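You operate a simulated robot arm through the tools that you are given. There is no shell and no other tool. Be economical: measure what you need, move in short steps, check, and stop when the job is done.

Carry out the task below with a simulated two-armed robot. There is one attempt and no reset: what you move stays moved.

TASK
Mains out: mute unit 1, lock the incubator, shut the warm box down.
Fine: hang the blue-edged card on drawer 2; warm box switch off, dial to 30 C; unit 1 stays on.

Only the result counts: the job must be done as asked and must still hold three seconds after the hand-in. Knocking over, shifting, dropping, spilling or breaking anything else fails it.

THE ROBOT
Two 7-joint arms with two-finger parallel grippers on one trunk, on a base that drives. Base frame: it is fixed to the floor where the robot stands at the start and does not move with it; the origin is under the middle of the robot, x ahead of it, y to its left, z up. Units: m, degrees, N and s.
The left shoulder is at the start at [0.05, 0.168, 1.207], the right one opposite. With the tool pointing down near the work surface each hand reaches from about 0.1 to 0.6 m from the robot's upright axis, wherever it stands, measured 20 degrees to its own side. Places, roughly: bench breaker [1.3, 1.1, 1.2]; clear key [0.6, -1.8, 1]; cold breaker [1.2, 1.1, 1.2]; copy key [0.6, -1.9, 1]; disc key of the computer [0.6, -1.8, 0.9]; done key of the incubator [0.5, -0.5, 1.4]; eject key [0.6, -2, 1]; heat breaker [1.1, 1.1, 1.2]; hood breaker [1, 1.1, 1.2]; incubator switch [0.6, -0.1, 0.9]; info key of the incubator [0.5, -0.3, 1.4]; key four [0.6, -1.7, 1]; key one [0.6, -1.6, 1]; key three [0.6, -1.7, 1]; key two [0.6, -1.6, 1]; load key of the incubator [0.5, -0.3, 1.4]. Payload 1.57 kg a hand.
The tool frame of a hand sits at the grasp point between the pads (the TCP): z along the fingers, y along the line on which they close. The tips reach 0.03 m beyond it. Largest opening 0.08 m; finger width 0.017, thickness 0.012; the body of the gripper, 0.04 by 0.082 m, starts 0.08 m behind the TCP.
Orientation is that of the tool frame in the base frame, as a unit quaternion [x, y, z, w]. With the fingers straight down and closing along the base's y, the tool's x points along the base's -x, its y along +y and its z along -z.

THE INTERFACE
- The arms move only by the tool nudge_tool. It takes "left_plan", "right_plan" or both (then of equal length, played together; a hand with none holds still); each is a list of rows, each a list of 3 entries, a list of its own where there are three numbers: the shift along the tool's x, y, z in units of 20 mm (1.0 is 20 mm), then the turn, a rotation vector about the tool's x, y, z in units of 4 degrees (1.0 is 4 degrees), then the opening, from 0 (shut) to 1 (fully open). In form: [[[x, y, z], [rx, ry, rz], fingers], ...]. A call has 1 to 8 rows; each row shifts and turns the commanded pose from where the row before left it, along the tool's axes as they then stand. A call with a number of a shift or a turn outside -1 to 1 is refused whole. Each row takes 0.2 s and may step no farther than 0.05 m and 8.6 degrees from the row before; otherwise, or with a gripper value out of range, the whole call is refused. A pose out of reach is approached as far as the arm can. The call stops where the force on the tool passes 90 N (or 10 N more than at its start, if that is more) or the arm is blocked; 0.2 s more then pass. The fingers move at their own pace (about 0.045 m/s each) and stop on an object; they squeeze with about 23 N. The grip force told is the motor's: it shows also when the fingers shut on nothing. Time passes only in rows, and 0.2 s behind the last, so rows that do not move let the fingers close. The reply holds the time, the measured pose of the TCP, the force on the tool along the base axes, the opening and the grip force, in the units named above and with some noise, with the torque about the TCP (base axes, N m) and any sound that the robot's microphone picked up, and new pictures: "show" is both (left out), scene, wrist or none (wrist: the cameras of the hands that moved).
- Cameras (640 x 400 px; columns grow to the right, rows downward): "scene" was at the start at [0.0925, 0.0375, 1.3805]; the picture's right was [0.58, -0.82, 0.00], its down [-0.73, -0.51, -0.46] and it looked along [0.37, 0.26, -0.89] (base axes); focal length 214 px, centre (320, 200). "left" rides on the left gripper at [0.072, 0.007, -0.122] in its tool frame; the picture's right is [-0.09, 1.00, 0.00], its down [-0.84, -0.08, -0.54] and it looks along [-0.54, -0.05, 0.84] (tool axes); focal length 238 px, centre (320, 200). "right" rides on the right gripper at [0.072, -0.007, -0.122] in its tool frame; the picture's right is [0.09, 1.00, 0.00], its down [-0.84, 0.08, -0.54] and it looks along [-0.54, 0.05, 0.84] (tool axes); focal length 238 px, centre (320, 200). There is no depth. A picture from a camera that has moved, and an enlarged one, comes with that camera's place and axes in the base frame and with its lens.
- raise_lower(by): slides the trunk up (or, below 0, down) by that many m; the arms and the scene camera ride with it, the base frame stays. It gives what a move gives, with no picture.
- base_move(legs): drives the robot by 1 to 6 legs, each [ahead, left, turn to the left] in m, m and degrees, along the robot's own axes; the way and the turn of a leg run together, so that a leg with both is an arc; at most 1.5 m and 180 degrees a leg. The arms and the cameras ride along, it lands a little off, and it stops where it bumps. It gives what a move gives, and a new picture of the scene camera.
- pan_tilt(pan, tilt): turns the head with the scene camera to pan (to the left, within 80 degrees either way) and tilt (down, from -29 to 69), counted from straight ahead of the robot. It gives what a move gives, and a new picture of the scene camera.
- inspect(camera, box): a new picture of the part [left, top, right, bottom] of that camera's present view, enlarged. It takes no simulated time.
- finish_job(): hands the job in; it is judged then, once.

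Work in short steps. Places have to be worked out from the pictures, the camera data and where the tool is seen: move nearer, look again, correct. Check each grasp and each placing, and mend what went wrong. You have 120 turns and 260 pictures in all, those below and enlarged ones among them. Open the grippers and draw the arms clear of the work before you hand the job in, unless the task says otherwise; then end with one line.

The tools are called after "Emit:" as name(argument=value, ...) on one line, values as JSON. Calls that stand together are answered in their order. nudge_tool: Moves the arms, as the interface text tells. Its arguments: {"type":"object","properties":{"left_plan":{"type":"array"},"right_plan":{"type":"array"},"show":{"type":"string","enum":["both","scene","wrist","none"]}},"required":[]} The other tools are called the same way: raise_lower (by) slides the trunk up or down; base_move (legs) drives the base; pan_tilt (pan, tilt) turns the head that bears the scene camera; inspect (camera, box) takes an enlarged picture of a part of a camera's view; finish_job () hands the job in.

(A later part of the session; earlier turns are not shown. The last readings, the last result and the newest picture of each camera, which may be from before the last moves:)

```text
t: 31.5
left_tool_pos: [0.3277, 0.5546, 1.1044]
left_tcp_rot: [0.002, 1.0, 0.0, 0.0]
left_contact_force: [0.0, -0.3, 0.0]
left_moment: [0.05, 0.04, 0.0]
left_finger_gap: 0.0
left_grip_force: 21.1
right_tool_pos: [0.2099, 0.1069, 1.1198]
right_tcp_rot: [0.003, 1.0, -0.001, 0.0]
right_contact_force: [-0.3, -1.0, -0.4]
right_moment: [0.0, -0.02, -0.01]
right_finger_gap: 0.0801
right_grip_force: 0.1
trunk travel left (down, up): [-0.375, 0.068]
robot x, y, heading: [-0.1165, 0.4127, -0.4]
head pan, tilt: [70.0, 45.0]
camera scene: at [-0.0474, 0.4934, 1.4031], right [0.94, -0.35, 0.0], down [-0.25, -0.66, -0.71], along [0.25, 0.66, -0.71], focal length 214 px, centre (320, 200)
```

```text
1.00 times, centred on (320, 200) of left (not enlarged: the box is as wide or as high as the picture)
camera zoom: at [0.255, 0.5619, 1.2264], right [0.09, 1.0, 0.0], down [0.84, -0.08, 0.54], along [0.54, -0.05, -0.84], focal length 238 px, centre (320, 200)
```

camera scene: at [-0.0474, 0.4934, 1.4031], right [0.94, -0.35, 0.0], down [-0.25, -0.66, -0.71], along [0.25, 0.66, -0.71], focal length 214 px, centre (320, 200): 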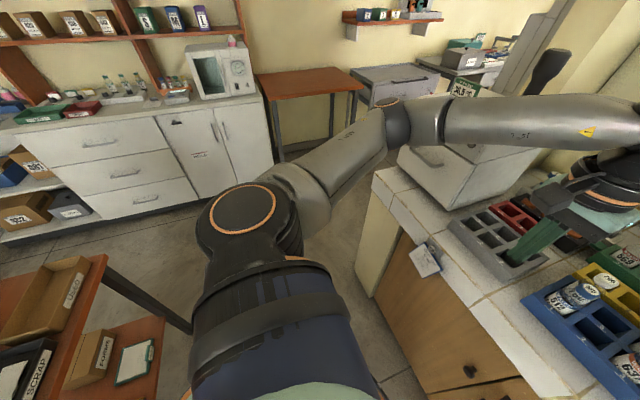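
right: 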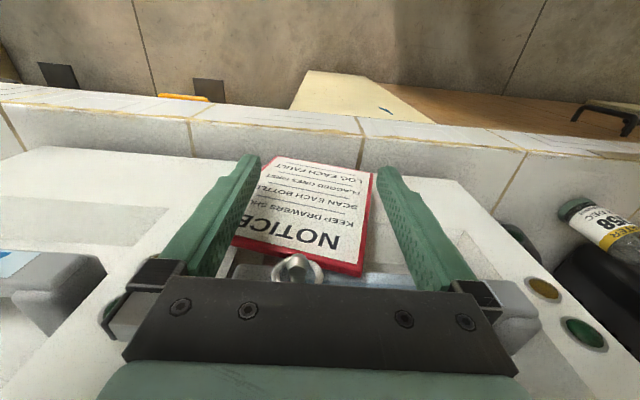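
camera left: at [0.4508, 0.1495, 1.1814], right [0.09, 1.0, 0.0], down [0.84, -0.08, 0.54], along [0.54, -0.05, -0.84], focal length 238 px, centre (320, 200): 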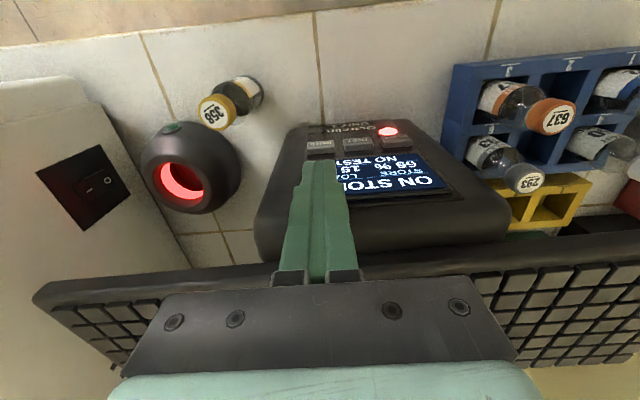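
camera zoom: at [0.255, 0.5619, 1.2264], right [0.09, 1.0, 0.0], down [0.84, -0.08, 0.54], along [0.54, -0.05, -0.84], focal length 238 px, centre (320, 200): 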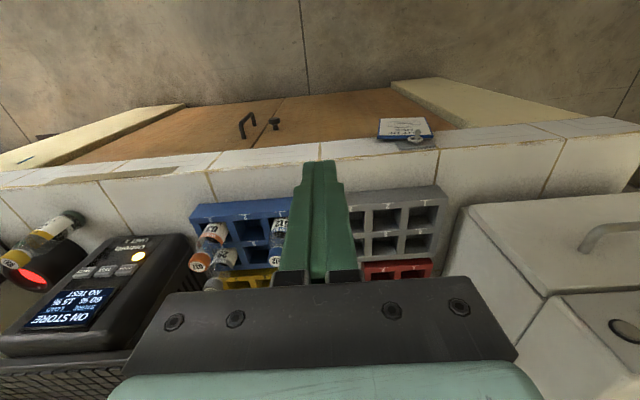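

Triangulated peg tip ≈ (0.405, 0.717, 0.81). I take enlarged views for the card's corners.

Emit:
inspect(camera="left", box=[360, 100, 460, 160])

Emit:
inspect(camera="scene", box=[390, 225, 470, 285])

```text
6.40 times, centred on (410, 130) of left
camera zoom: at [0.255, 0.5619, 1.2264], right [0.09, 1.0, 0.0], down [0.84, -0.08, 0.54], along [0.54, -0.05, -0.84], focal length 1525 px, centre (-256, 648)
```

zoom: 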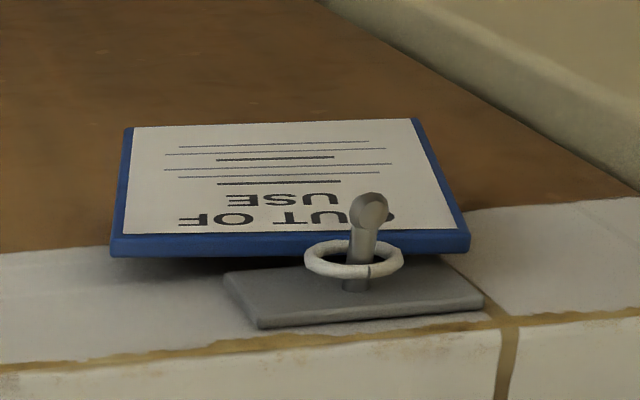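

```text
6.67 times, centred on (430, 255) of scene
camera zoom: at [-0.0474, 0.4934, 1.4031], right [0.94, -0.35, 0.0], down [-0.25, -0.66, -0.71], along [0.25, 0.66, -0.71], focal length 1430 px, centre (-413, -167)
```

zoom: 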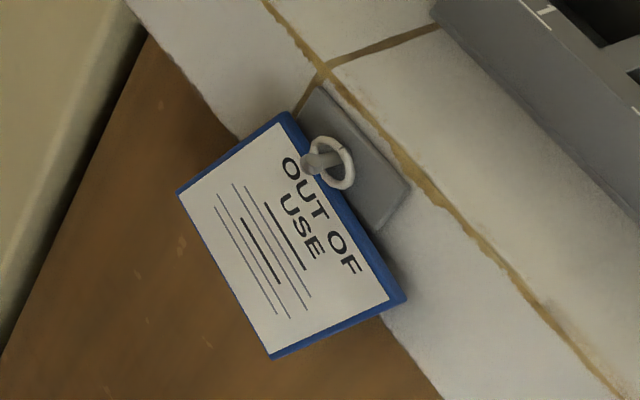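

The card lies in a vertical plane at x≈0.40, about 0.09 wide and 0.11 high (too wide for an edge grip); bench face x≈0.413, z 0.77–0.854. I lower the trunk to see whether there is room behind the card's lower part.

Emit:
raise_lower(by=-0.3)

Emit:
pan_tilt(pan=40, tilt=30)

Emit:
inspect(camera="left", box=[320, 0, 640, 200])

```text
t: 34.5
left_tool_pos: [0.3273, 0.5537, 0.804]
left_tcp_rot: [0.002, 1.0, 0.001, 0.0]
left_contact_force: [0.3, 0.5, 0.5]
left_moment: [-0.01, 0.02, 0.02]
left_finger_gap: 0.0
left_grip_force: 21.2
right_tool_pos: [0.2096, 0.1077, 0.8201]
right_tcp_rot: [0.003, 1.0, 0.001, 0.0]
right_contact_force: [0.7, 0.1, 0.4]
right_moment: [-0.04, -0.04, -0.03]
right_finger_gap: 0.0802
right_grip_force: 0.0
trunk travel left (down, up): [-0.075, 0.368]
robot x, y, heading: [-0.1179, 0.4156, -0.4]
head pan, tilt: [70.0, 45.0]
```

```text
t: 35.5
left_tool_pos: [0.3266, 0.5539, 0.8041]
left_tcp_rot: [0.002, 1.0, 0.0, 0.0]
left_contact_force: [-0.2, 0.6, 0.1]
left_moment: [0.04, 0.0, -0.02]
left_finger_gap: 0.0
left_grip_force: 21.6
right_tool_pos: [0.2108, 0.1081, 0.8212]
right_tcp_rot: [0.002, 1.0, 0.0, -0.001]
right_contact_force: [0.6, -0.7, 0.4]
right_moment: [-0.01, 0.01, -0.02]
right_finger_gap: 0.0799
right_grip_force: 0.1
trunk travel left (down, up): [-0.075, 0.368]
robot x, y, heading: [-0.1137, 0.4179, -0.4]
head pan, tilt: [40.0, 30.0]
camera scene: at [-0.0061, 0.475, 1.1257], right [0.64, -0.77, 0.0], down [-0.38, -0.32, -0.87], along [0.67, 0.55, -0.5], focal length 214 px, centre (320, 200)
```

scene: 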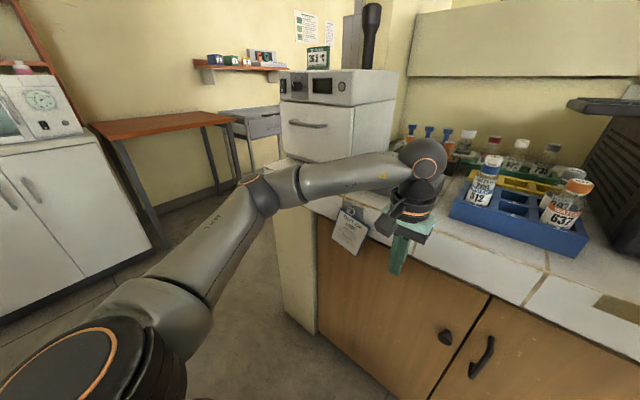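

```text
2.00 times, centred on (480, 100) of left
camera zoom: at [0.255, 0.5619, 0.9264], right [0.09, 1.0, 0.0], down [0.84, -0.08, 0.54], along [0.54, -0.05, -0.84], focal length 477 px, centre (0, 400)
```

zoom: 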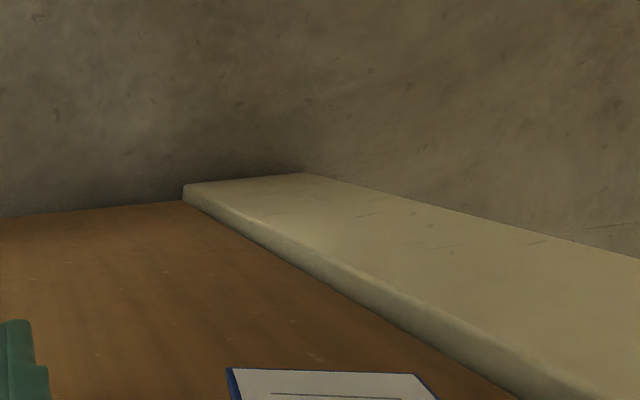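

Emit:
inspect(camera="scene", box=[310, 180, 410, 260])

Emit:
inspect(camera="scene", box=[250, 0, 420, 130])

```text
5.00 times, centred on (360, 220) of scene
camera zoom: at [-0.0061, 0.475, 1.1257], right [0.64, -0.77, 0.0], down [-0.38, -0.32, -0.87], along [0.67, 0.55, -0.5], focal length 1072 px, centre (120, 100)
```

zoom: 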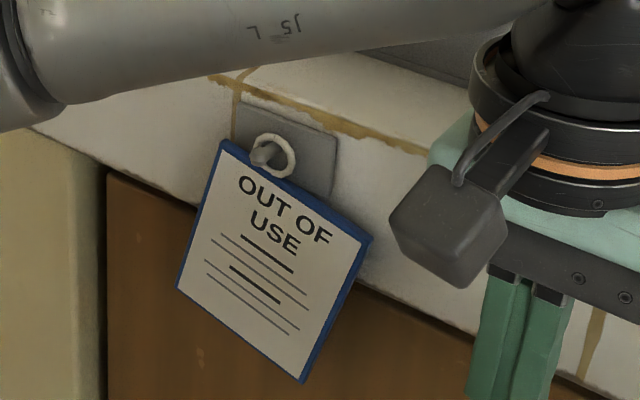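

```text
3.08 times, centred on (335, 65) of scene
camera zoom: at [-0.0061, 0.475, 1.1257], right [0.64, -0.77, 0.0], down [-0.38, -0.32, -0.87], along [0.67, 0.55, -0.5], focal length 660 px, centre (274, 615)
```

zoom: 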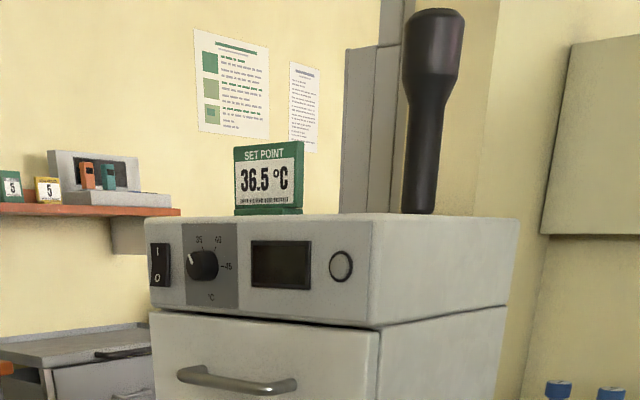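

The gap behind the card is only ~1–2 cm, so I will grip the card's ring across y from above with fingers down. Ring centre is about (0.405, 0.711, 0.82). I raise the trunk and bring the left hand near to look.

Emit:
raise_lower(by=0.15)

Emit:
nudge_tool(left_plan=[[[0, 1, 0], [0, 0, 0], 0.6], [[0, 1, 0], [0, 0, 0], 0.6], [[0, 1, 0], [0, 0, 0], 0.6], [[0, 1, 0], [0, 0, 0], 0.6], [[0, 1, 0], [0, 0, 0], 0.6], [[0, 1, 0], [0, 0, 0], 0.6], [[0, 1, 0], [0, 0, 0], 0.6], [[0, 0.85, 0], [0, 0, 0], 0.6]], show="both")

```text
t: 37.2
left_tool_pos: [0.3273, 0.5542, 0.9541]
left_tcp_rot: [0.002, 1.0, 0.0, -0.001]
left_contact_force: [0.7, -0.1, 0.1]
left_moment: [0.01, 0.02, 0.0]
left_finger_gap: 0.0
left_grip_force: 20.7
right_tool_pos: [0.2093, 0.1082, 0.9697]
right_tcp_rot: [0.002, 1.0, 0.0, -0.001]
right_contact_force: [0.9, -0.9, -0.1]
right_moment: [0.0, -0.01, 0.0]
right_finger_gap: 0.0801
right_grip_force: 0.1
trunk travel left (down, up): [-0.225, 0.218]
robot x, y, heading: [-0.1182, 0.4146, -0.3]
head pan, tilt: [40.0, 30.0]
```

```text
t: 39.0
left_tool_pos: [0.3267, 0.7119, 0.9551]
left_tcp_rot: [0.002, 1.0, 0.0, 0.0]
left_contact_force: [-0.5, 0.1, 0.3]
left_moment: [0.0, 0.0, 0.03]
left_finger_gap: 0.0479
left_grip_force: 0.1
right_tool_pos: [0.2097, 0.1079, 0.9705]
right_tcp_rot: [0.002, 1.0, 0.0, 0.0]
right_contact_force: [-0.1, 0.4, -0.5]
right_moment: [0.01, 0.0, 0.0]
right_finger_gap: 0.0799
right_grip_force: 0.1
trunk travel left (down, up): [-0.225, 0.218]
robot x, y, heading: [-0.118, 0.4177, -0.4]
head pan, tilt: [40.0, 30.0]
camera scene: at [-0.0061, 0.4751, 1.2758], right [0.64, -0.77, 0.0], down [-0.38, -0.32, -0.87], along [0.67, 0.55, -0.5], focal length 214 px, centre (320, 200)
camera left: at [0.255, 0.7192, 1.0769], right [0.09, 1.0, 0.0], down [0.84, -0.08, 0.54], along [0.54, -0.05, -0.84], focal length 238 px, centre (320, 200)
```

scene: 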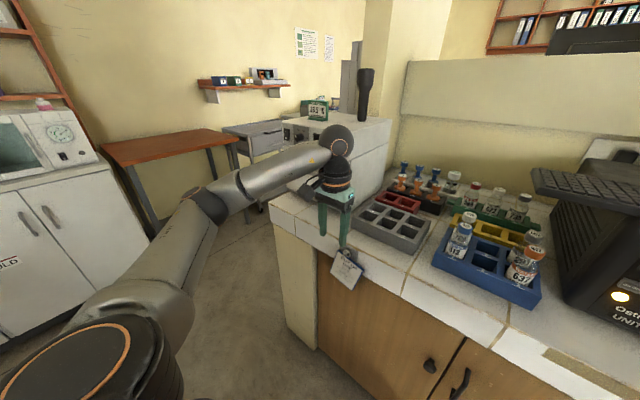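
left: 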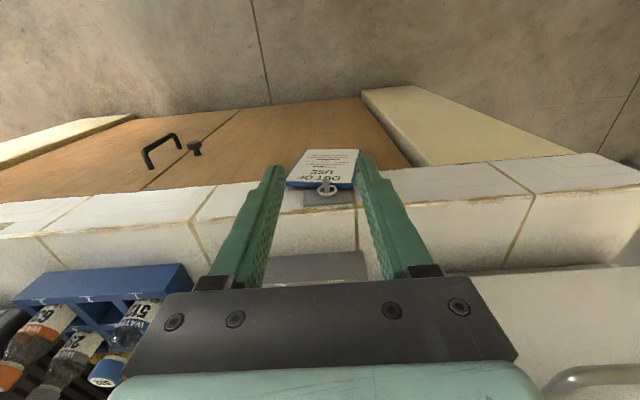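

Emit:
inspect(camera="left", box=[280, 145, 380, 215])

Emit:
inspect(camera="scene", box=[310, 220, 390, 290])

```text
5.71 times, centred on (330, 180) of left
camera zoom: at [0.255, 0.7192, 1.0769], right [0.09, 1.0, 0.0], down [0.84, -0.08, 0.54], along [0.54, -0.05, -0.84], focal length 1362 px, centre (263, 314)
```

zoom: 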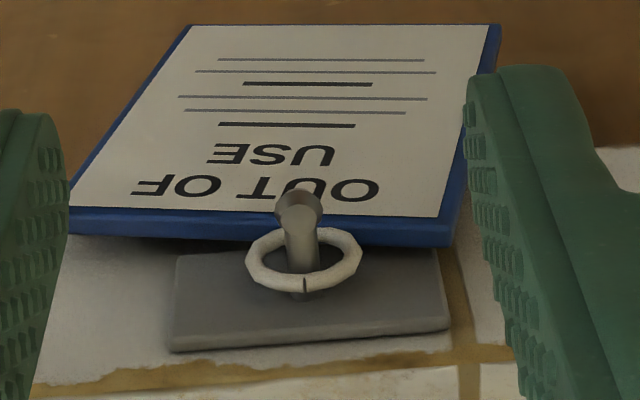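

```text
5.71 times, centred on (350, 255) of scene
camera zoom: at [-0.0061, 0.4751, 1.2758], right [0.64, -0.77, 0.0], down [-0.38, -0.32, -0.87], along [0.67, 0.55, -0.5], focal length 1226 px, centre (149, -114)
```

zoom: 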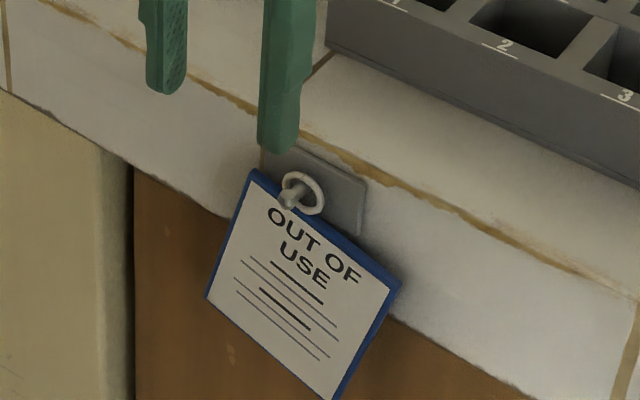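

Ring centre estimates agree near (0.405, 0.713, 0.82), mostly above the card's top edge. I move over it to x≈0.399 and part way down.

Emit:
nudge_tool(left_plan=[[[-1, 0, 0], [0, 0, 0], 0.6], [[-1, 0.1, 0], [0, 0, 0], 0.6], [[-1, 0, 0], [0, 0, 0], 0.6], [[-0.6, 0, 1], [0, 0, 0], 0.6], [[0, 0, 1], [0, 0, 0], 0.6], [[0, 0, 1], [0, 0, 0], 0.6]], show="none")

Emit:
inspect(camera="left", box=[250, 100, 400, 200])

Emit:
inspect(camera="scene", box=[310, 220, 390, 290])

```text
t: 40.4
left_tool_pos: [0.4001, 0.7145, 0.8934]
left_tcp_rot: [0.002, 1.0, 0.0, 0.0]
left_contact_force: [-0.7, 0.1, -0.2]
left_moment: [0.04, -0.03, 0.02]
left_finger_gap: 0.048
left_grip_force: 0.1
right_tool_pos: [0.2108, 0.108, 0.9697]
right_tcp_rot: [0.003, 1.0, 0.0, 0.001]
right_contact_force: [0.4, 0.1, 0.7]
right_moment: [-0.01, 0.01, -0.03]
right_finger_gap: 0.0802
right_grip_force: 0.0
trunk travel left (down, up): [-0.225, 0.218]
robot x, y, heading: [-0.1168, 0.415, -0.2]
head pan, tilt: [40.0, 30.0]
```

```text
4.00 times, centred on (325, 150) of left
camera zoom: at [0.327, 0.7218, 1.0166], right [0.09, 1.0, 0.0], down [0.84, -0.08, 0.54], along [0.54, -0.05, -0.84], focal length 953 px, centre (300, 400)
```

zoom: 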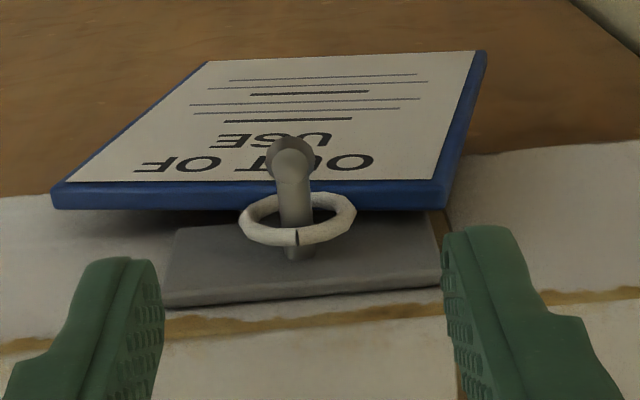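

```text
5.71 times, centred on (350, 255) of scene
camera zoom: at [-0.006, 0.475, 1.2758], right [0.64, -0.77, 0.0], down [-0.38, -0.32, -0.87], along [0.67, 0.55, -0.5], focal length 1226 px, centre (149, -114)
```

zoom: 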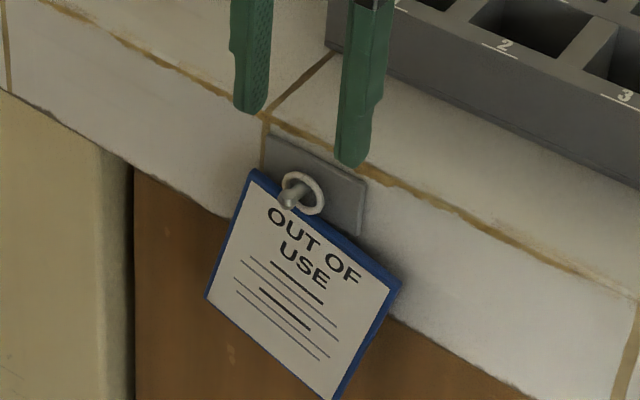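

The ring is centred between the fingers. I descend 32 mm and look again.

Emit:
nudge_tool(left_plan=[[[0, 0, 0.8], [0, 0, 0], 0.6], [[0, 0, 0.8], [0, 0, 0], 0.6]], show="none")

Emit:
inspect(camera="left", box=[250, 80, 400, 180])

Emit:
inspect(camera="scene", box=[310, 220, 390, 290])

```text
t: 41.0
left_tool_pos: [0.3992, 0.7136, 0.8624]
left_tcp_rot: [0.002, 1.0, 0.0, 0.0]
left_contact_force: [0.4, -0.4, 0.3]
left_moment: [0.01, 0.0, 0.0]
left_finger_gap: 0.0481
left_grip_force: 0.1
right_tool_pos: [0.2101, 0.1078, 0.9693]
right_tcp_rot: [0.002, 1.0, 0.001, 0.0]
right_contact_force: [0.0, -0.5, 0.0]
right_moment: [-0.02, 0.01, -0.01]
right_finger_gap: 0.08
right_grip_force: 0.1
trunk travel left (down, up): [-0.225, 0.218]
robot x, y, heading: [-0.1164, 0.4184, -0.2]
head pan, tilt: [40.0, 30.0]
```

```text
4.00 times, centred on (325, 130) of left
camera zoom: at [0.3273, 0.721, 0.9849], right [0.1, 1.0, 0.0], down [0.84, -0.08, 0.54], along [0.54, -0.05, -0.84], focal length 953 px, centre (300, 480)
```

zoom: 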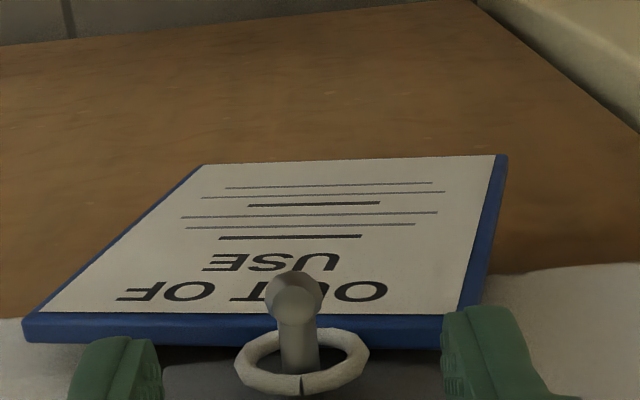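

```text
5.71 times, centred on (350, 255) of scene
camera zoom: at [-0.006, 0.475, 1.2758], right [0.64, -0.77, 0.0], down [-0.38, -0.32, -0.87], along [0.67, 0.55, -0.5], focal length 1226 px, centre (149, -114)
```

zoom: 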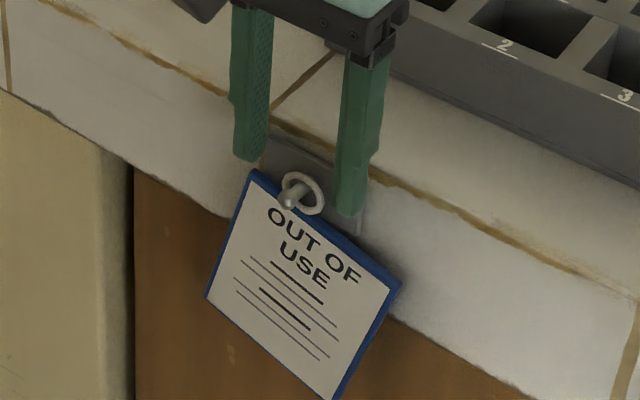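

Emit:
nudge_tool(left_plan=[[[-0.1, 0, 0.25], [0, 0, 0], 0.6], [[0, 0, 0.15], [0, 0, 0], 0.5]], show="none")

Emit:
inspect(camera="left", box=[250, 80, 400, 180])

Emit:
inspect(camera="scene", box=[310, 220, 390, 290])

```text
t: 41.6
left_tool_pos: [0.4016, 0.715, 0.8544]
left_tcp_rot: [0.002, 1.0, 0.0, 0.001]
left_contact_force: [0.2, 0.4, -0.7]
left_moment: [0.02, 0.03, -0.02]
left_finger_gap: 0.0403
left_grip_force: 0.0
right_tool_pos: [0.2102, 0.1072, 0.9701]
right_tcp_rot: [0.003, 1.0, 0.0, 0.001]
right_contact_force: [-0.1, -0.3, -0.1]
right_moment: [-0.01, 0.01, -0.01]
right_finger_gap: 0.0801
right_grip_force: 0.1
trunk travel left (down, up): [-0.225, 0.218]
robot x, y, heading: [-0.1171, 0.4165, -0.2]
head pan, tilt: [40.0, 30.0]
```

```text
4.00 times, centred on (325, 130) of left
camera zoom: at [0.3293, 0.7213, 0.9769], right [0.09, 1.0, 0.0], down [0.84, -0.08, 0.54], along [0.54, -0.05, -0.84], focal length 953 px, centre (300, 480)
```

zoom: 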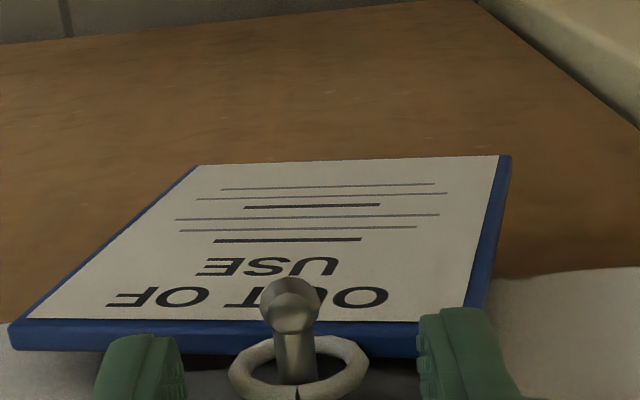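

```text
5.71 times, centred on (350, 255) of scene
camera zoom: at [-0.006, 0.4749, 1.2758], right [0.64, -0.77, 0.0], down [-0.38, -0.32, -0.87], along [0.67, 0.55, -0.5], focal length 1226 px, centre (149, -114)
```

zoom: 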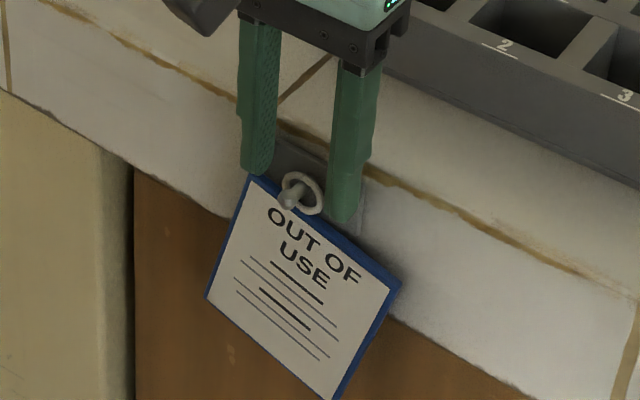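

Emit:
nudge_tool(left_plan=[[[0, 0, 0.15], [0, 0, 0], 0.5], [[0, 0, 0.15], [0, 0, 0], 0.5]], show="none")

Emit:
inspect(camera="scene", box=[310, 220, 390, 290])

```text
t: 42.2
left_tool_pos: [0.4013, 0.7131, 0.8485]
left_tcp_rot: [0.002, 1.0, 0.001, 0.0]
left_contact_force: [-0.4, 0.2, 0.4]
left_moment: [0.0, 0.02, -0.02]
left_finger_gap: 0.0402
left_grip_force: 0.0
right_tool_pos: [0.2102, 0.1074, 0.9695]
right_tcp_rot: [0.003, 1.0, 0.0, 0.0]
right_contact_force: [-0.6, -1.0, 0.3]
right_moment: [0.0, 0.02, -0.01]
right_finger_gap: 0.0798
right_grip_force: 0.1
trunk travel left (down, up): [-0.225, 0.218]
robot x, y, heading: [-0.1156, 0.4182, -0.3]
head pan, tilt: [40.0, 30.0]
```

```text
5.71 times, centred on (350, 255) of scene
camera zoom: at [-0.006, 0.4749, 1.2758], right [0.64, -0.77, 0.0], down [-0.38, -0.32, -0.87], along [0.67, 0.55, -0.5], focal length 1226 px, centre (149, -114)
```

zoom: 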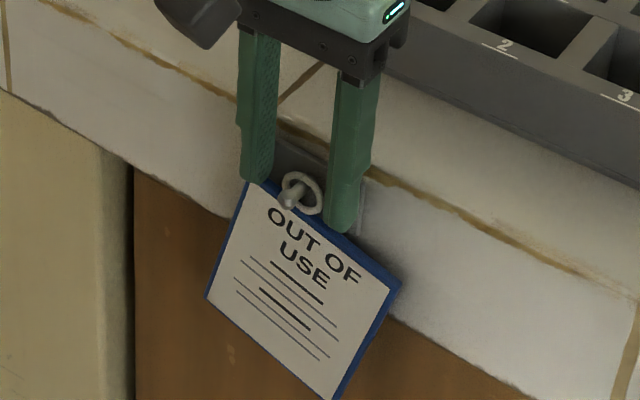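

Tips are level with the card's top edge, ring between them. I close the fingers.

Emit:
nudge_tool(left_plan=[[[0, 0, 0], [0, 0, 0], 0.3], [[0, 0, 0], [0, 0, 0], 0.1], [[0, 0, 0], [0, 0, 0], 0.1], [[0, 0, 0], [0, 0, 0], 0.1]], show="none")

Emit:
inspect(camera="scene", box=[310, 220, 390, 290])

Emit:
inspect(camera="left", box=[250, 80, 400, 180])

```text
t: 43.2
left_tool_pos: [0.401, 0.7134, 0.8488]
left_tcp_rot: [0.002, 1.0, 0.0, 0.0]
left_contact_force: [-0.4, -0.1, -0.2]
left_moment: [0.0, 0.01, -0.02]
left_finger_gap: 0.024
left_grip_force: 23.2
right_tool_pos: [0.21, 0.1076, 0.9695]
right_tcp_rot: [0.003, 1.0, 0.0, 0.0]
right_contact_force: [0.4, 0.4, -1.0]
right_moment: [0.0, 0.0, 0.02]
right_finger_gap: 0.0799
right_grip_force: 0.1
trunk travel left (down, up): [-0.225, 0.218]
robot x, y, heading: [-0.1189, 0.4178, -0.4]
head pan, tilt: [40.0, 30.0]
```

```text
5.71 times, centred on (350, 255) of scene
camera zoom: at [-0.006, 0.4749, 1.2758], right [0.64, -0.77, 0.0], down [-0.38, -0.32, -0.87], along [0.67, 0.55, -0.5], focal length 1226 px, centre (149, -114)
```

zoom: 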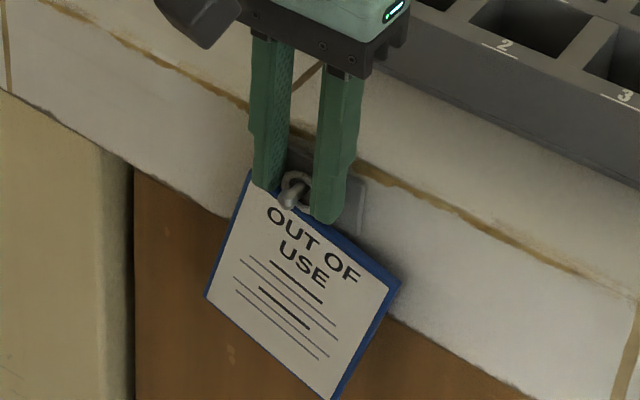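

```text
4.00 times, centred on (325, 130) of left
camera zoom: at [0.329, 0.7212, 0.9709], right [0.09, 1.0, 0.0], down [0.84, -0.08, 0.54], along [0.54, -0.05, -0.84], focal length 953 px, centre (300, 480)
```

zoom: 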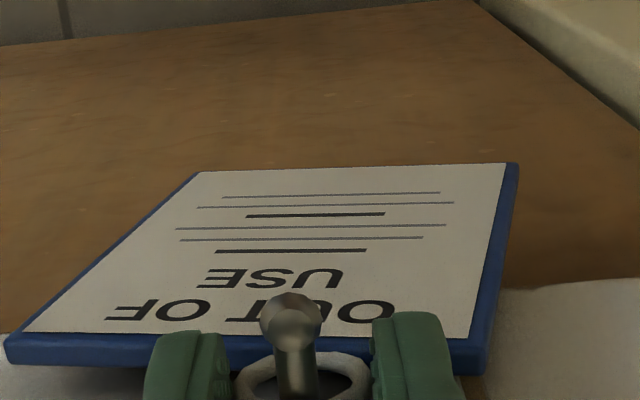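

Held at 24 mm width with 23 N. I ease the ring up and out along the upward-slanting peg in small steps.

Emit:
nudge_tool(left_plan=[[[0, 0, -0.2], [0, 0, 0], 0.1], [[0.3, 0, -0.2], [0, 0, 0], 0.1], [[0.3, 0, -0.2], [0, 0, 0], 0.1]], show="none")

Emit:
inspect(camera="scene", box=[310, 220, 390, 290])

Emit:
inspect(camera="left", box=[250, 80, 400, 180])

```text
t: 44.0
left_tool_pos: [0.3885, 0.7132, 0.86]
left_tcp_rot: [0.001, 1.0, -0.001, 0.0]
left_contact_force: [0.4, -0.2, -1.2]
left_moment: [-0.02, 0.01, 0.04]
left_finger_gap: 0.0239
left_grip_force: 22.9
right_tool_pos: [0.2101, 0.107, 0.971]
right_tcp_rot: [0.003, 1.0, -0.001, 0.0]
right_contact_force: [-0.1, -0.2, 0.2]
right_moment: [0.0, -0.01, -0.05]
right_finger_gap: 0.0802
right_grip_force: 0.0
trunk travel left (down, up): [-0.225, 0.218]
robot x, y, heading: [-0.117, 0.4154, -0.2]
head pan, tilt: [40.0, 30.0]
```

```text
5.71 times, centred on (350, 255) of scene
camera zoom: at [-0.006, 0.4749, 1.2758], right [0.64, -0.77, 0.0], down [-0.38, -0.32, -0.87], along [0.67, 0.55, -0.5], focal length 1226 px, centre (149, -114)
```

zoom: 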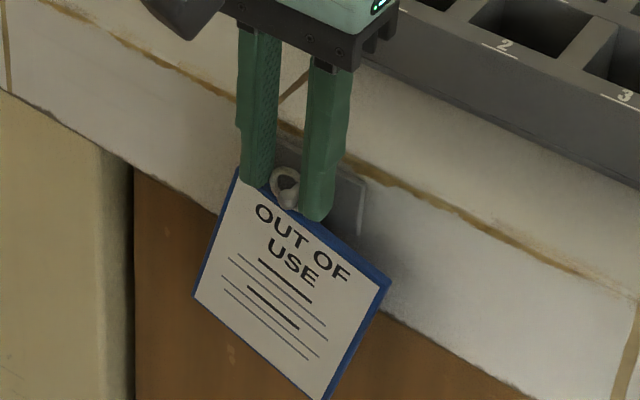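

```text
4.00 times, centred on (325, 130) of left
camera zoom: at [0.3167, 0.721, 0.9825], right [0.1, 1.0, 0.0], down [0.84, -0.08, 0.54], along [0.54, -0.05, -0.84], focal length 953 px, centre (300, 480)
```

zoom: 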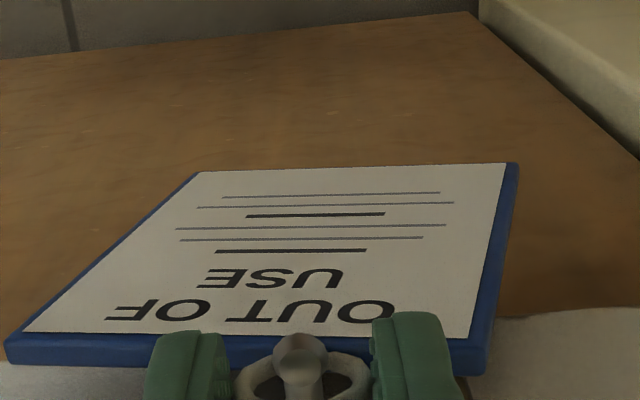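

Moving well with no force; the peg head is now at the ring. I continue outward, slightly upward.

Emit:
nudge_tool(left_plan=[[[0.4, 0, -0.05], [0, 0, 0], 0.1], [[0.4, 0, 0], [0, 0, 0], 0.1], [[0.5, 0, 0], [0, 0, 0], 0.1]], show="none")

Emit:
inspect(camera="scene", box=[310, 220, 390, 290])

Emit:
inspect(camera="left", box=[250, 80, 400, 180])

```text
t: 44.8
left_tool_pos: [0.3629, 0.713, 0.8624]
left_tcp_rot: [0.002, 1.0, 0.0, 0.0]
left_contact_force: [0.0, -0.3, 0.0]
left_moment: [0.01, 0.01, 0.01]
left_finger_gap: 0.0241
left_grip_force: 23.2
right_tool_pos: [0.2095, 0.1078, 0.97]
right_tcp_rot: [0.004, 1.0, 0.0, 0.0]
right_contact_force: [0.1, -0.2, 0.3]
right_moment: [-0.01, -0.01, -0.02]
right_finger_gap: 0.0801
right_grip_force: 0.1
trunk travel left (down, up): [-0.225, 0.218]
robot x, y, heading: [-0.1165, 0.4157, -0.1]
head pan, tilt: [40.0, 30.0]
```

```text
5.71 times, centred on (350, 255) of scene
camera zoom: at [-0.0061, 0.475, 1.2758], right [0.64, -0.77, 0.0], down [-0.38, -0.32, -0.87], along [0.67, 0.55, -0.5], focal length 1226 px, centre (149, -114)
```

zoom: 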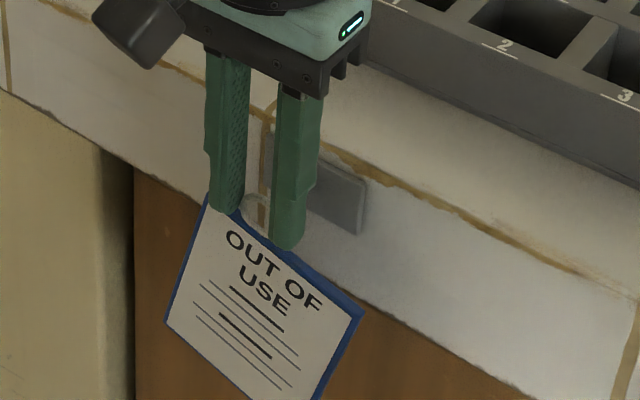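

```text
4.00 times, centred on (325, 130) of left
camera zoom: at [0.291, 0.7209, 0.9839], right [0.1, 1.0, 0.0], down [0.84, -0.08, 0.54], along [0.54, -0.05, -0.84], focal length 953 px, centre (300, 480)
```

zoom: 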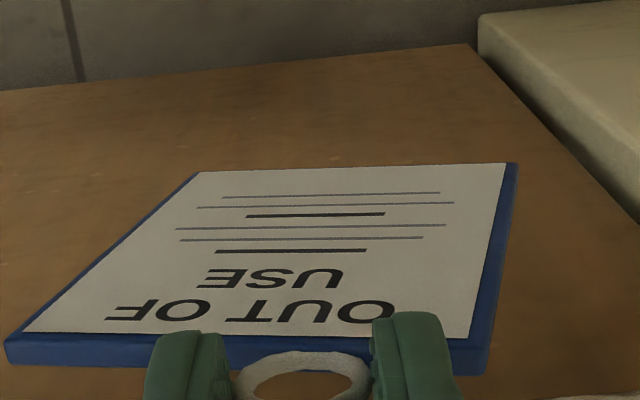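

The card is off the peg and firmly held. I draw it back and up, then drive toward the incubator.

Emit:
nudge_tool(left_plan=[[[1, 0, 0], [0, 0, 0], 0.1], [[1, 0, -0.5], [0, 0, 0], 0.1], [[1, 0, -1], [0, 0, 0], 0.1], [[1, -1, -1], [0, 0, 0], 0.1], [[1, -1, -1], [0, 0, 0], 0.1], [[0.5, -1, -1], [0, 0, 0], 0.1], [[0, -1, -1], [0, 0, 0], 0.1], [[0, -1, -1], [0, 0, 0], 0.1]], show="none")

Emit:
raise_lower(by=0.15)

Emit:
base_move(legs=[[0, -0.45, 0], [-0.1, -0.35, 0]])

Emit:
pan_tilt(pan=0, tilt=45)

```text
t: 46.6
left_tool_pos: [0.2534, 0.6136, 0.992]
left_tcp_rot: [0.0, 1.0, 0.0, -0.001]
left_contact_force: [-0.5, -0.1, 0.3]
left_moment: [0.02, 0.01, 0.0]
left_finger_gap: 0.0239
left_grip_force: 22.9
right_tool_pos: [0.2097, 0.1074, 0.969]
right_tcp_rot: [0.002, 1.0, 0.0, 0.0]
right_contact_force: [0.1, -0.2, 0.2]
right_moment: [-0.02, -0.02, -0.01]
right_finger_gap: 0.0803
right_grip_force: 0.0
trunk travel left (down, up): [-0.225, 0.218]
robot x, y, heading: [-0.1142, 0.4158, -0.2]
head pan, tilt: [40.0, 30.0]
```

```text
t: 48.4
left_tool_pos: [0.2532, 0.6134, 1.1405]
left_tcp_rot: [0.001, 1.0, -0.001, 0.0]
left_contact_force: [0.5, -0.9, 0.4]
left_moment: [0.02, -0.01, -0.01]
left_finger_gap: 0.0241
left_grip_force: 22.6
right_tool_pos: [0.2096, 0.1086, 1.1195]
right_tcp_rot: [0.002, 1.0, 0.0, 0.0]
right_contact_force: [-0.1, 1.2, -0.2]
right_moment: [0.01, 0.0, -0.01]
right_finger_gap: 0.08
right_grip_force: 0.0
trunk travel left (down, up): [-0.375, 0.068]
robot x, y, heading: [-0.1176, 0.4156, -0.5]
head pan, tilt: [40.0, 30.0]
```

```text
t: 56.2
left_tool_pos: [0.1463, -0.1983, 1.1416]
left_tcp_rot: [0.0, 1.0, 0.001, 0.001]
left_contact_force: [0.3, -0.7, -0.3]
left_moment: [0.01, 0.0, 0.01]
left_finger_gap: 0.0243
left_grip_force: 22.6
right_tool_pos: [0.1041, -0.7059, 1.1195]
right_tcp_rot: [0.001, 1.0, -0.001, 0.0]
right_contact_force: [0.0, 0.4, 0.1]
right_moment: [0.02, -0.01, 0.01]
right_finger_gap: 0.0802
right_grip_force: 0.0
trunk travel left (down, up): [-0.375, 0.068]
robot x, y, heading: [-0.2214, -0.3962, -0.1]
head pan, tilt: [40.0, 30.0]
camera scene: at [-0.1123, -0.3386, 1.4258], right [0.64, -0.77, 0.0], down [-0.38, -0.32, -0.87], along [0.66, 0.56, -0.5], focal length 214 px, centre (320, 200)
```

scene: 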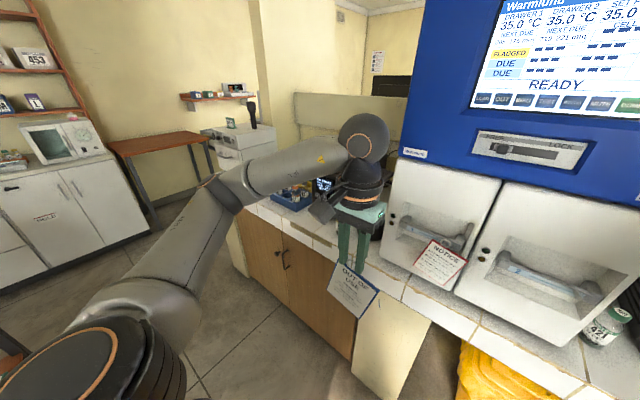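

```text
t: 57.3
left_tool_pos: [0.1468, -0.1988, 1.1407]
left_tcp_rot: [0.001, 1.0, 0.001, 0.0]
left_contact_force: [0.5, -0.1, 0.3]
left_moment: [0.02, 0.02, 0.04]
left_finger_gap: 0.024
left_grip_force: 22.9
right_tool_pos: [0.1047, -0.705, 1.1194]
right_tcp_rot: [0.001, 1.0, 0.0, 0.0]
right_contact_force: [-0.1, 0.2, 0.2]
right_moment: [0.02, 0.02, 0.03]
right_finger_gap: 0.08
right_grip_force: 0.2
trunk travel left (down, up): [-0.375, 0.068]
robot x, y, heading: [-0.2213, -0.4002, -0.3]
head pan, tilt: [0.0, 45.0]
camera scene: at [-0.1003, -0.3965, 1.4032], right [0.0, -1.0, 0.0], down [-0.71, 0.0, -0.71], along [0.71, 0.0, -0.71], focal length 214 px, centre (320, 200)
```

scene: 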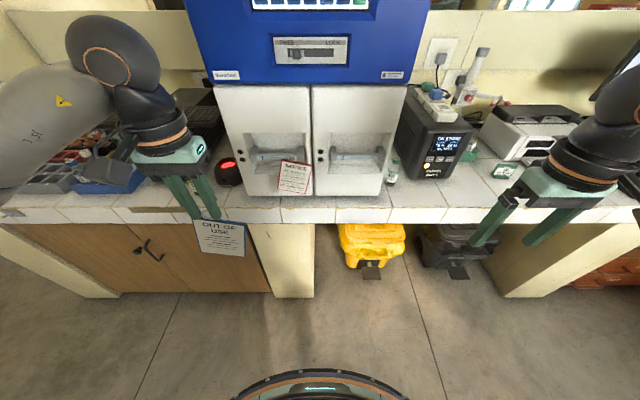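

There is a FREE/LOCK slider on the incubator's front. I enlarge it and drawer 2's handle.

Emit:
inspect(camera="scene", box=[260, 25, 360, 75])

Emit:
inspect(camera="scene", box=[210, 110, 410, 210])

```text
6.40 times, centred on (310, 50) of scene
camera zoom: at [-0.1003, -0.3965, 1.4032], right [0.0, -1.0, 0.0], down [-0.71, 0.0, -0.71], along [0.71, 0.0, -0.71], focal length 1373 px, centre (384, 1160)
```

zoom: 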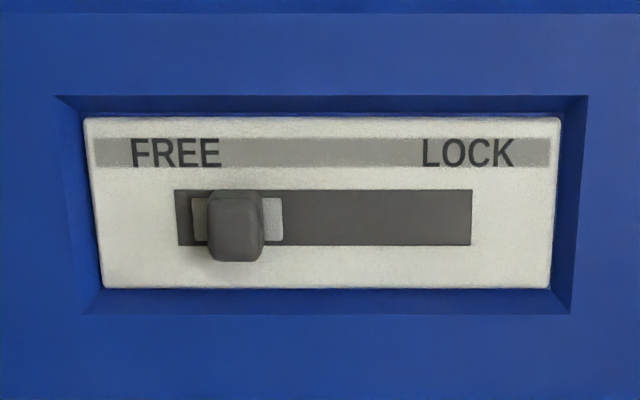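

```text
3.20 times, centred on (310, 160) of scene
camera zoom: at [-0.1003, -0.3965, 1.4032], right [0.0, -1.0, 0.0], down [-0.71, 0.0, -0.71], along [0.71, 0.0, -0.71], focal length 686 px, centre (352, 328)
```

zoom: 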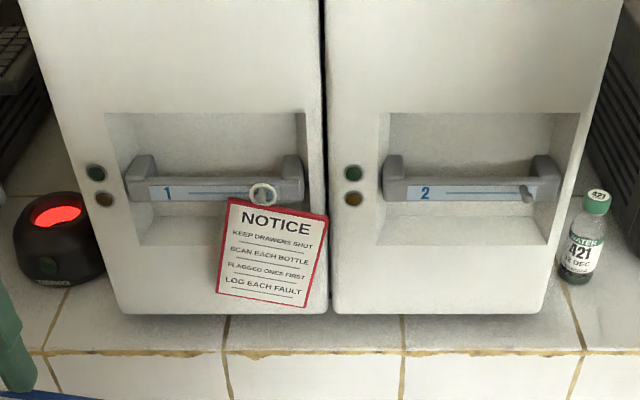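

Drawer 2's peg is on its handle bar's right part, about (0.38, −0.54, 1.08). I drive right so the left hand faces it.

Emit:
base_move(legs=[[0, -0.38, 0]])

Emit:
pan_tilt(pan=25, tilt=35)

Emit:
inspect(camera="left", box=[0, 0, 640, 400])

```text
t: 61.1
left_tool_pos: [0.1458, -0.5751, 1.1406]
left_tcp_rot: [0.0, 1.0, 0.0, 0.0]
left_contact_force: [-0.2, 0.3, 0.1]
left_moment: [0.0, 0.04, 0.03]
left_finger_gap: 0.0242
left_grip_force: 22.5
right_tool_pos: [0.1043, -1.0823, 1.1207]
right_tcp_rot: [0.001, 1.0, 0.001, 0.0]
right_contact_force: [0.3, 0.4, -0.7]
right_moment: [0.0, 0.01, -0.05]
right_finger_gap: 0.0799
right_grip_force: 0.0
trunk travel left (down, up): [-0.375, 0.068]
robot x, y, heading: [-0.2203, -0.7737, -0.3]
head pan, tilt: [0.0, 45.0]
camera scene: at [-0.1009, -0.7731, 1.4032], right [0.0, -1.0, 0.0], down [-0.71, 0.0, -0.71], along [0.71, 0.0, -0.71], focal length 214 px, centre (320, 200)
```

scene: 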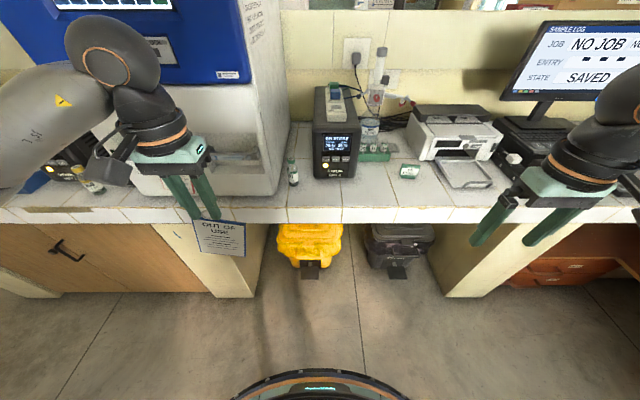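

```text
t: 62.0
left_tool_pos: [0.146, -0.5759, 1.14]
left_tcp_rot: [-0.001, 1.0, 0.0, 0.0]
left_contact_force: [0.4, -0.9, 0.3]
left_moment: [0.0, -0.01, 0.01]
left_finger_gap: 0.0242
left_grip_force: 23.3
right_tool_pos: [0.1045, -1.0813, 1.1203]
right_tcp_rot: [0.001, 1.0, 0.0, 0.0]
right_contact_force: [0.2, -0.2, -0.3]
right_moment: [0.01, 0.0, 0.0]
right_finger_gap: 0.0803
right_grip_force: 0.1
trunk travel left (down, up): [-0.375, 0.068]
robot x, y, heading: [-0.2262, -0.7709, 0.2]
head pan, tilt: [25.0, 35.0]
camera scene: at [-0.1023, -0.7358, 1.4179], right [0.42, -0.91, 0.0], down [-0.52, -0.24, -0.82], along [0.74, 0.34, -0.57], focal length 214 px, centre (320, 200)
```

scene: 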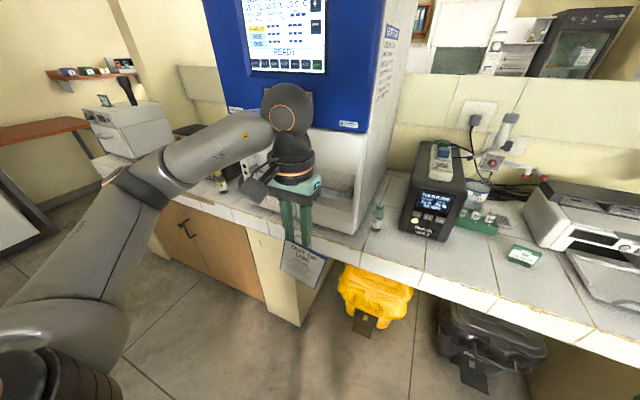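

```text
1.00 times, centred on (320, 200) of left (not enlarged: the box is as wide or as high as the picture)
camera zoom: at [0.0737, -0.5672, 1.2629], right [0.09, 1.0, 0.0], down [0.84, -0.08, 0.54], along [0.54, -0.05, -0.84], focal length 238 px, centre (320, 200)
```

zoom: 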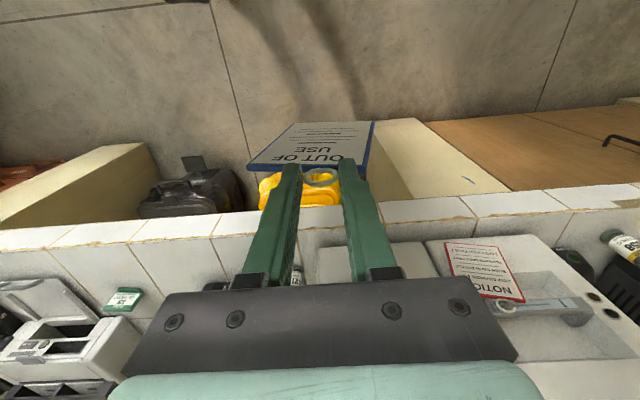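

The hand hides drawer 2's peg. I shift the left hand to the left to see the peg from the head camera.

Emit:
nudge_tool(left_plan=[[[0, 1, 0], [0, 0, 0], 0.1], [[0, 1, 0], [0, 0, 0], 0.1], [[0, 1, 0], [0, 0, 0], 0.1], [[0, 1, 0], [0, 0, 0], 0.1], [[0, 1, 0], [0, 0, 0], 0.1], [[0, 1, 0], [0, 0, 0], 0.1], [[0, 1, 0], [0, 0, 0], 0.1], [[0, 1, 0], [0, 0, 0], 0.1]], show="none")

Emit:
pan_tilt(pan=20, tilt=35)

Emit:
inspect(camera="left", box=[0, 150, 640, 400])

```text
t: 63.8
left_tool_pos: [0.146, -0.415, 1.1407]
left_tcp_rot: [-0.001, 1.0, 0.0, -0.001]
left_contact_force: [-0.1, 0.2, -0.2]
left_moment: [0.01, 0.0, 0.0]
left_finger_gap: 0.0237
left_grip_force: 22.7
right_tool_pos: [0.1051, -1.0807, 1.1197]
right_tcp_rot: [0.001, 1.0, 0.0, 0.0]
right_contact_force: [-0.1, 0.3, -0.1]
right_moment: [0.0, -0.02, -0.01]
right_finger_gap: 0.08
right_grip_force: 0.1
trunk travel left (down, up): [-0.375, 0.068]
robot x, y, heading: [-0.2253, -0.7759, -0.1]
head pan, tilt: [25.0, 35.0]
```

```text
t: 64.5
left_tool_pos: [0.1458, -0.4145, 1.1413]
left_tcp_rot: [0.0, 1.0, 0.0, 0.0]
left_contact_force: [0.2, 0.0, -0.1]
left_moment: [-0.01, -0.01, 0.04]
left_finger_gap: 0.024
left_grip_force: 23.2
right_tool_pos: [0.1042, -1.0807, 1.1198]
right_tcp_rot: [0.001, 1.0, 0.0, 0.0]
right_contact_force: [-0.2, 0.3, 0.2]
right_moment: [0.02, -0.02, 0.04]
right_finger_gap: 0.0799
right_grip_force: 0.1
trunk travel left (down, up): [-0.375, 0.068]
robot x, y, heading: [-0.2212, -0.7759, 0.0]
head pan, tilt: [20.0, 35.0]
camera scene: at [-0.0994, -0.7428, 1.418], right [0.34, -0.94, 0.0], down [-0.54, -0.2, -0.82], along [0.77, 0.28, -0.57], focal length 214 px, centre (320, 200)
```

scene: 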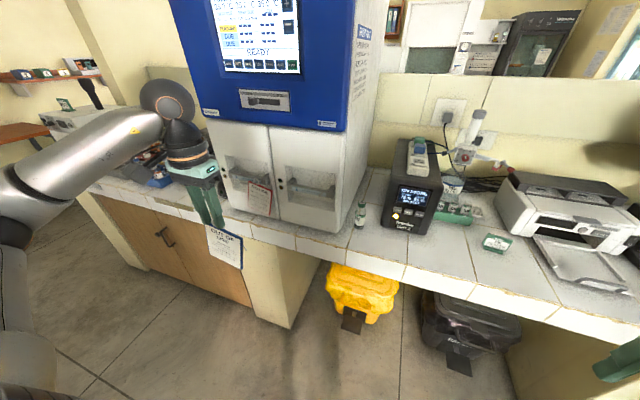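

```text
1.00 times, centred on (320, 275) of left (not enlarged: the box is as wide or as high as the picture)
camera zoom: at [0.0741, -0.4078, 1.263], right [0.09, 1.0, 0.0], down [0.84, -0.08, 0.54], along [0.54, -0.05, -0.84], focal length 238 px, centre (320, 125)
```

zoom: 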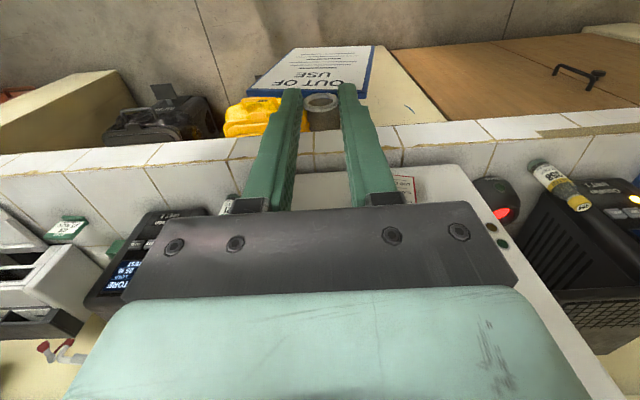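

Emit:
inspect(camera="scene", box=[270, 150, 360, 230])

Emit:
inspect(camera="scene", box=[220, 145, 300, 225])

```text
5.00 times, centred on (315, 190) of scene
camera zoom: at [-0.0994, -0.7428, 1.418], right [0.34, -0.94, 0.0], down [-0.54, -0.2, -0.82], along [0.77, 0.28, -0.57], focal length 1072 px, centre (345, 250)
```

zoom: 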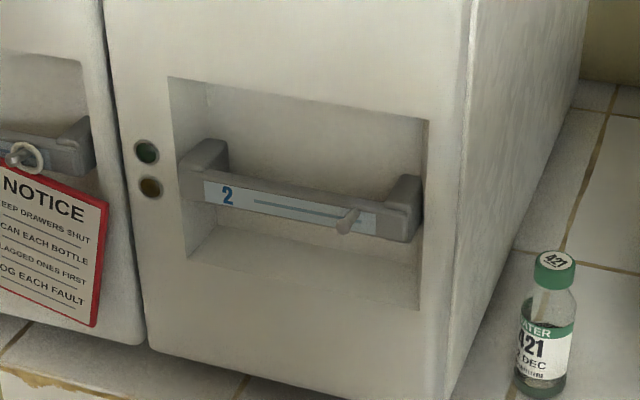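

```text
5.00 times, centred on (260, 185) of scene
camera zoom: at [-0.0994, -0.7428, 1.418], right [0.34, -0.94, 0.0], down [-0.54, -0.2, -0.82], along [0.77, 0.28, -0.57], focal length 1072 px, centre (620, 275)
```

zoom: 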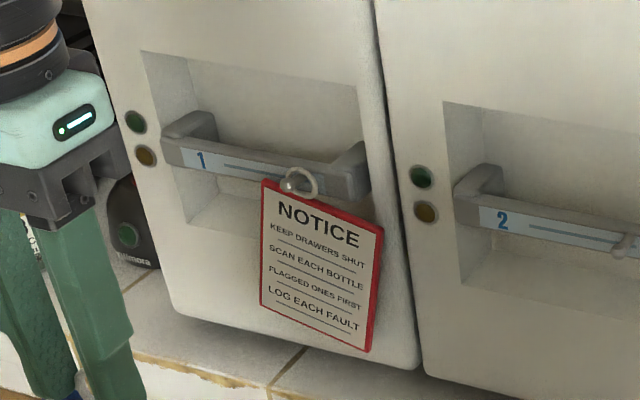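

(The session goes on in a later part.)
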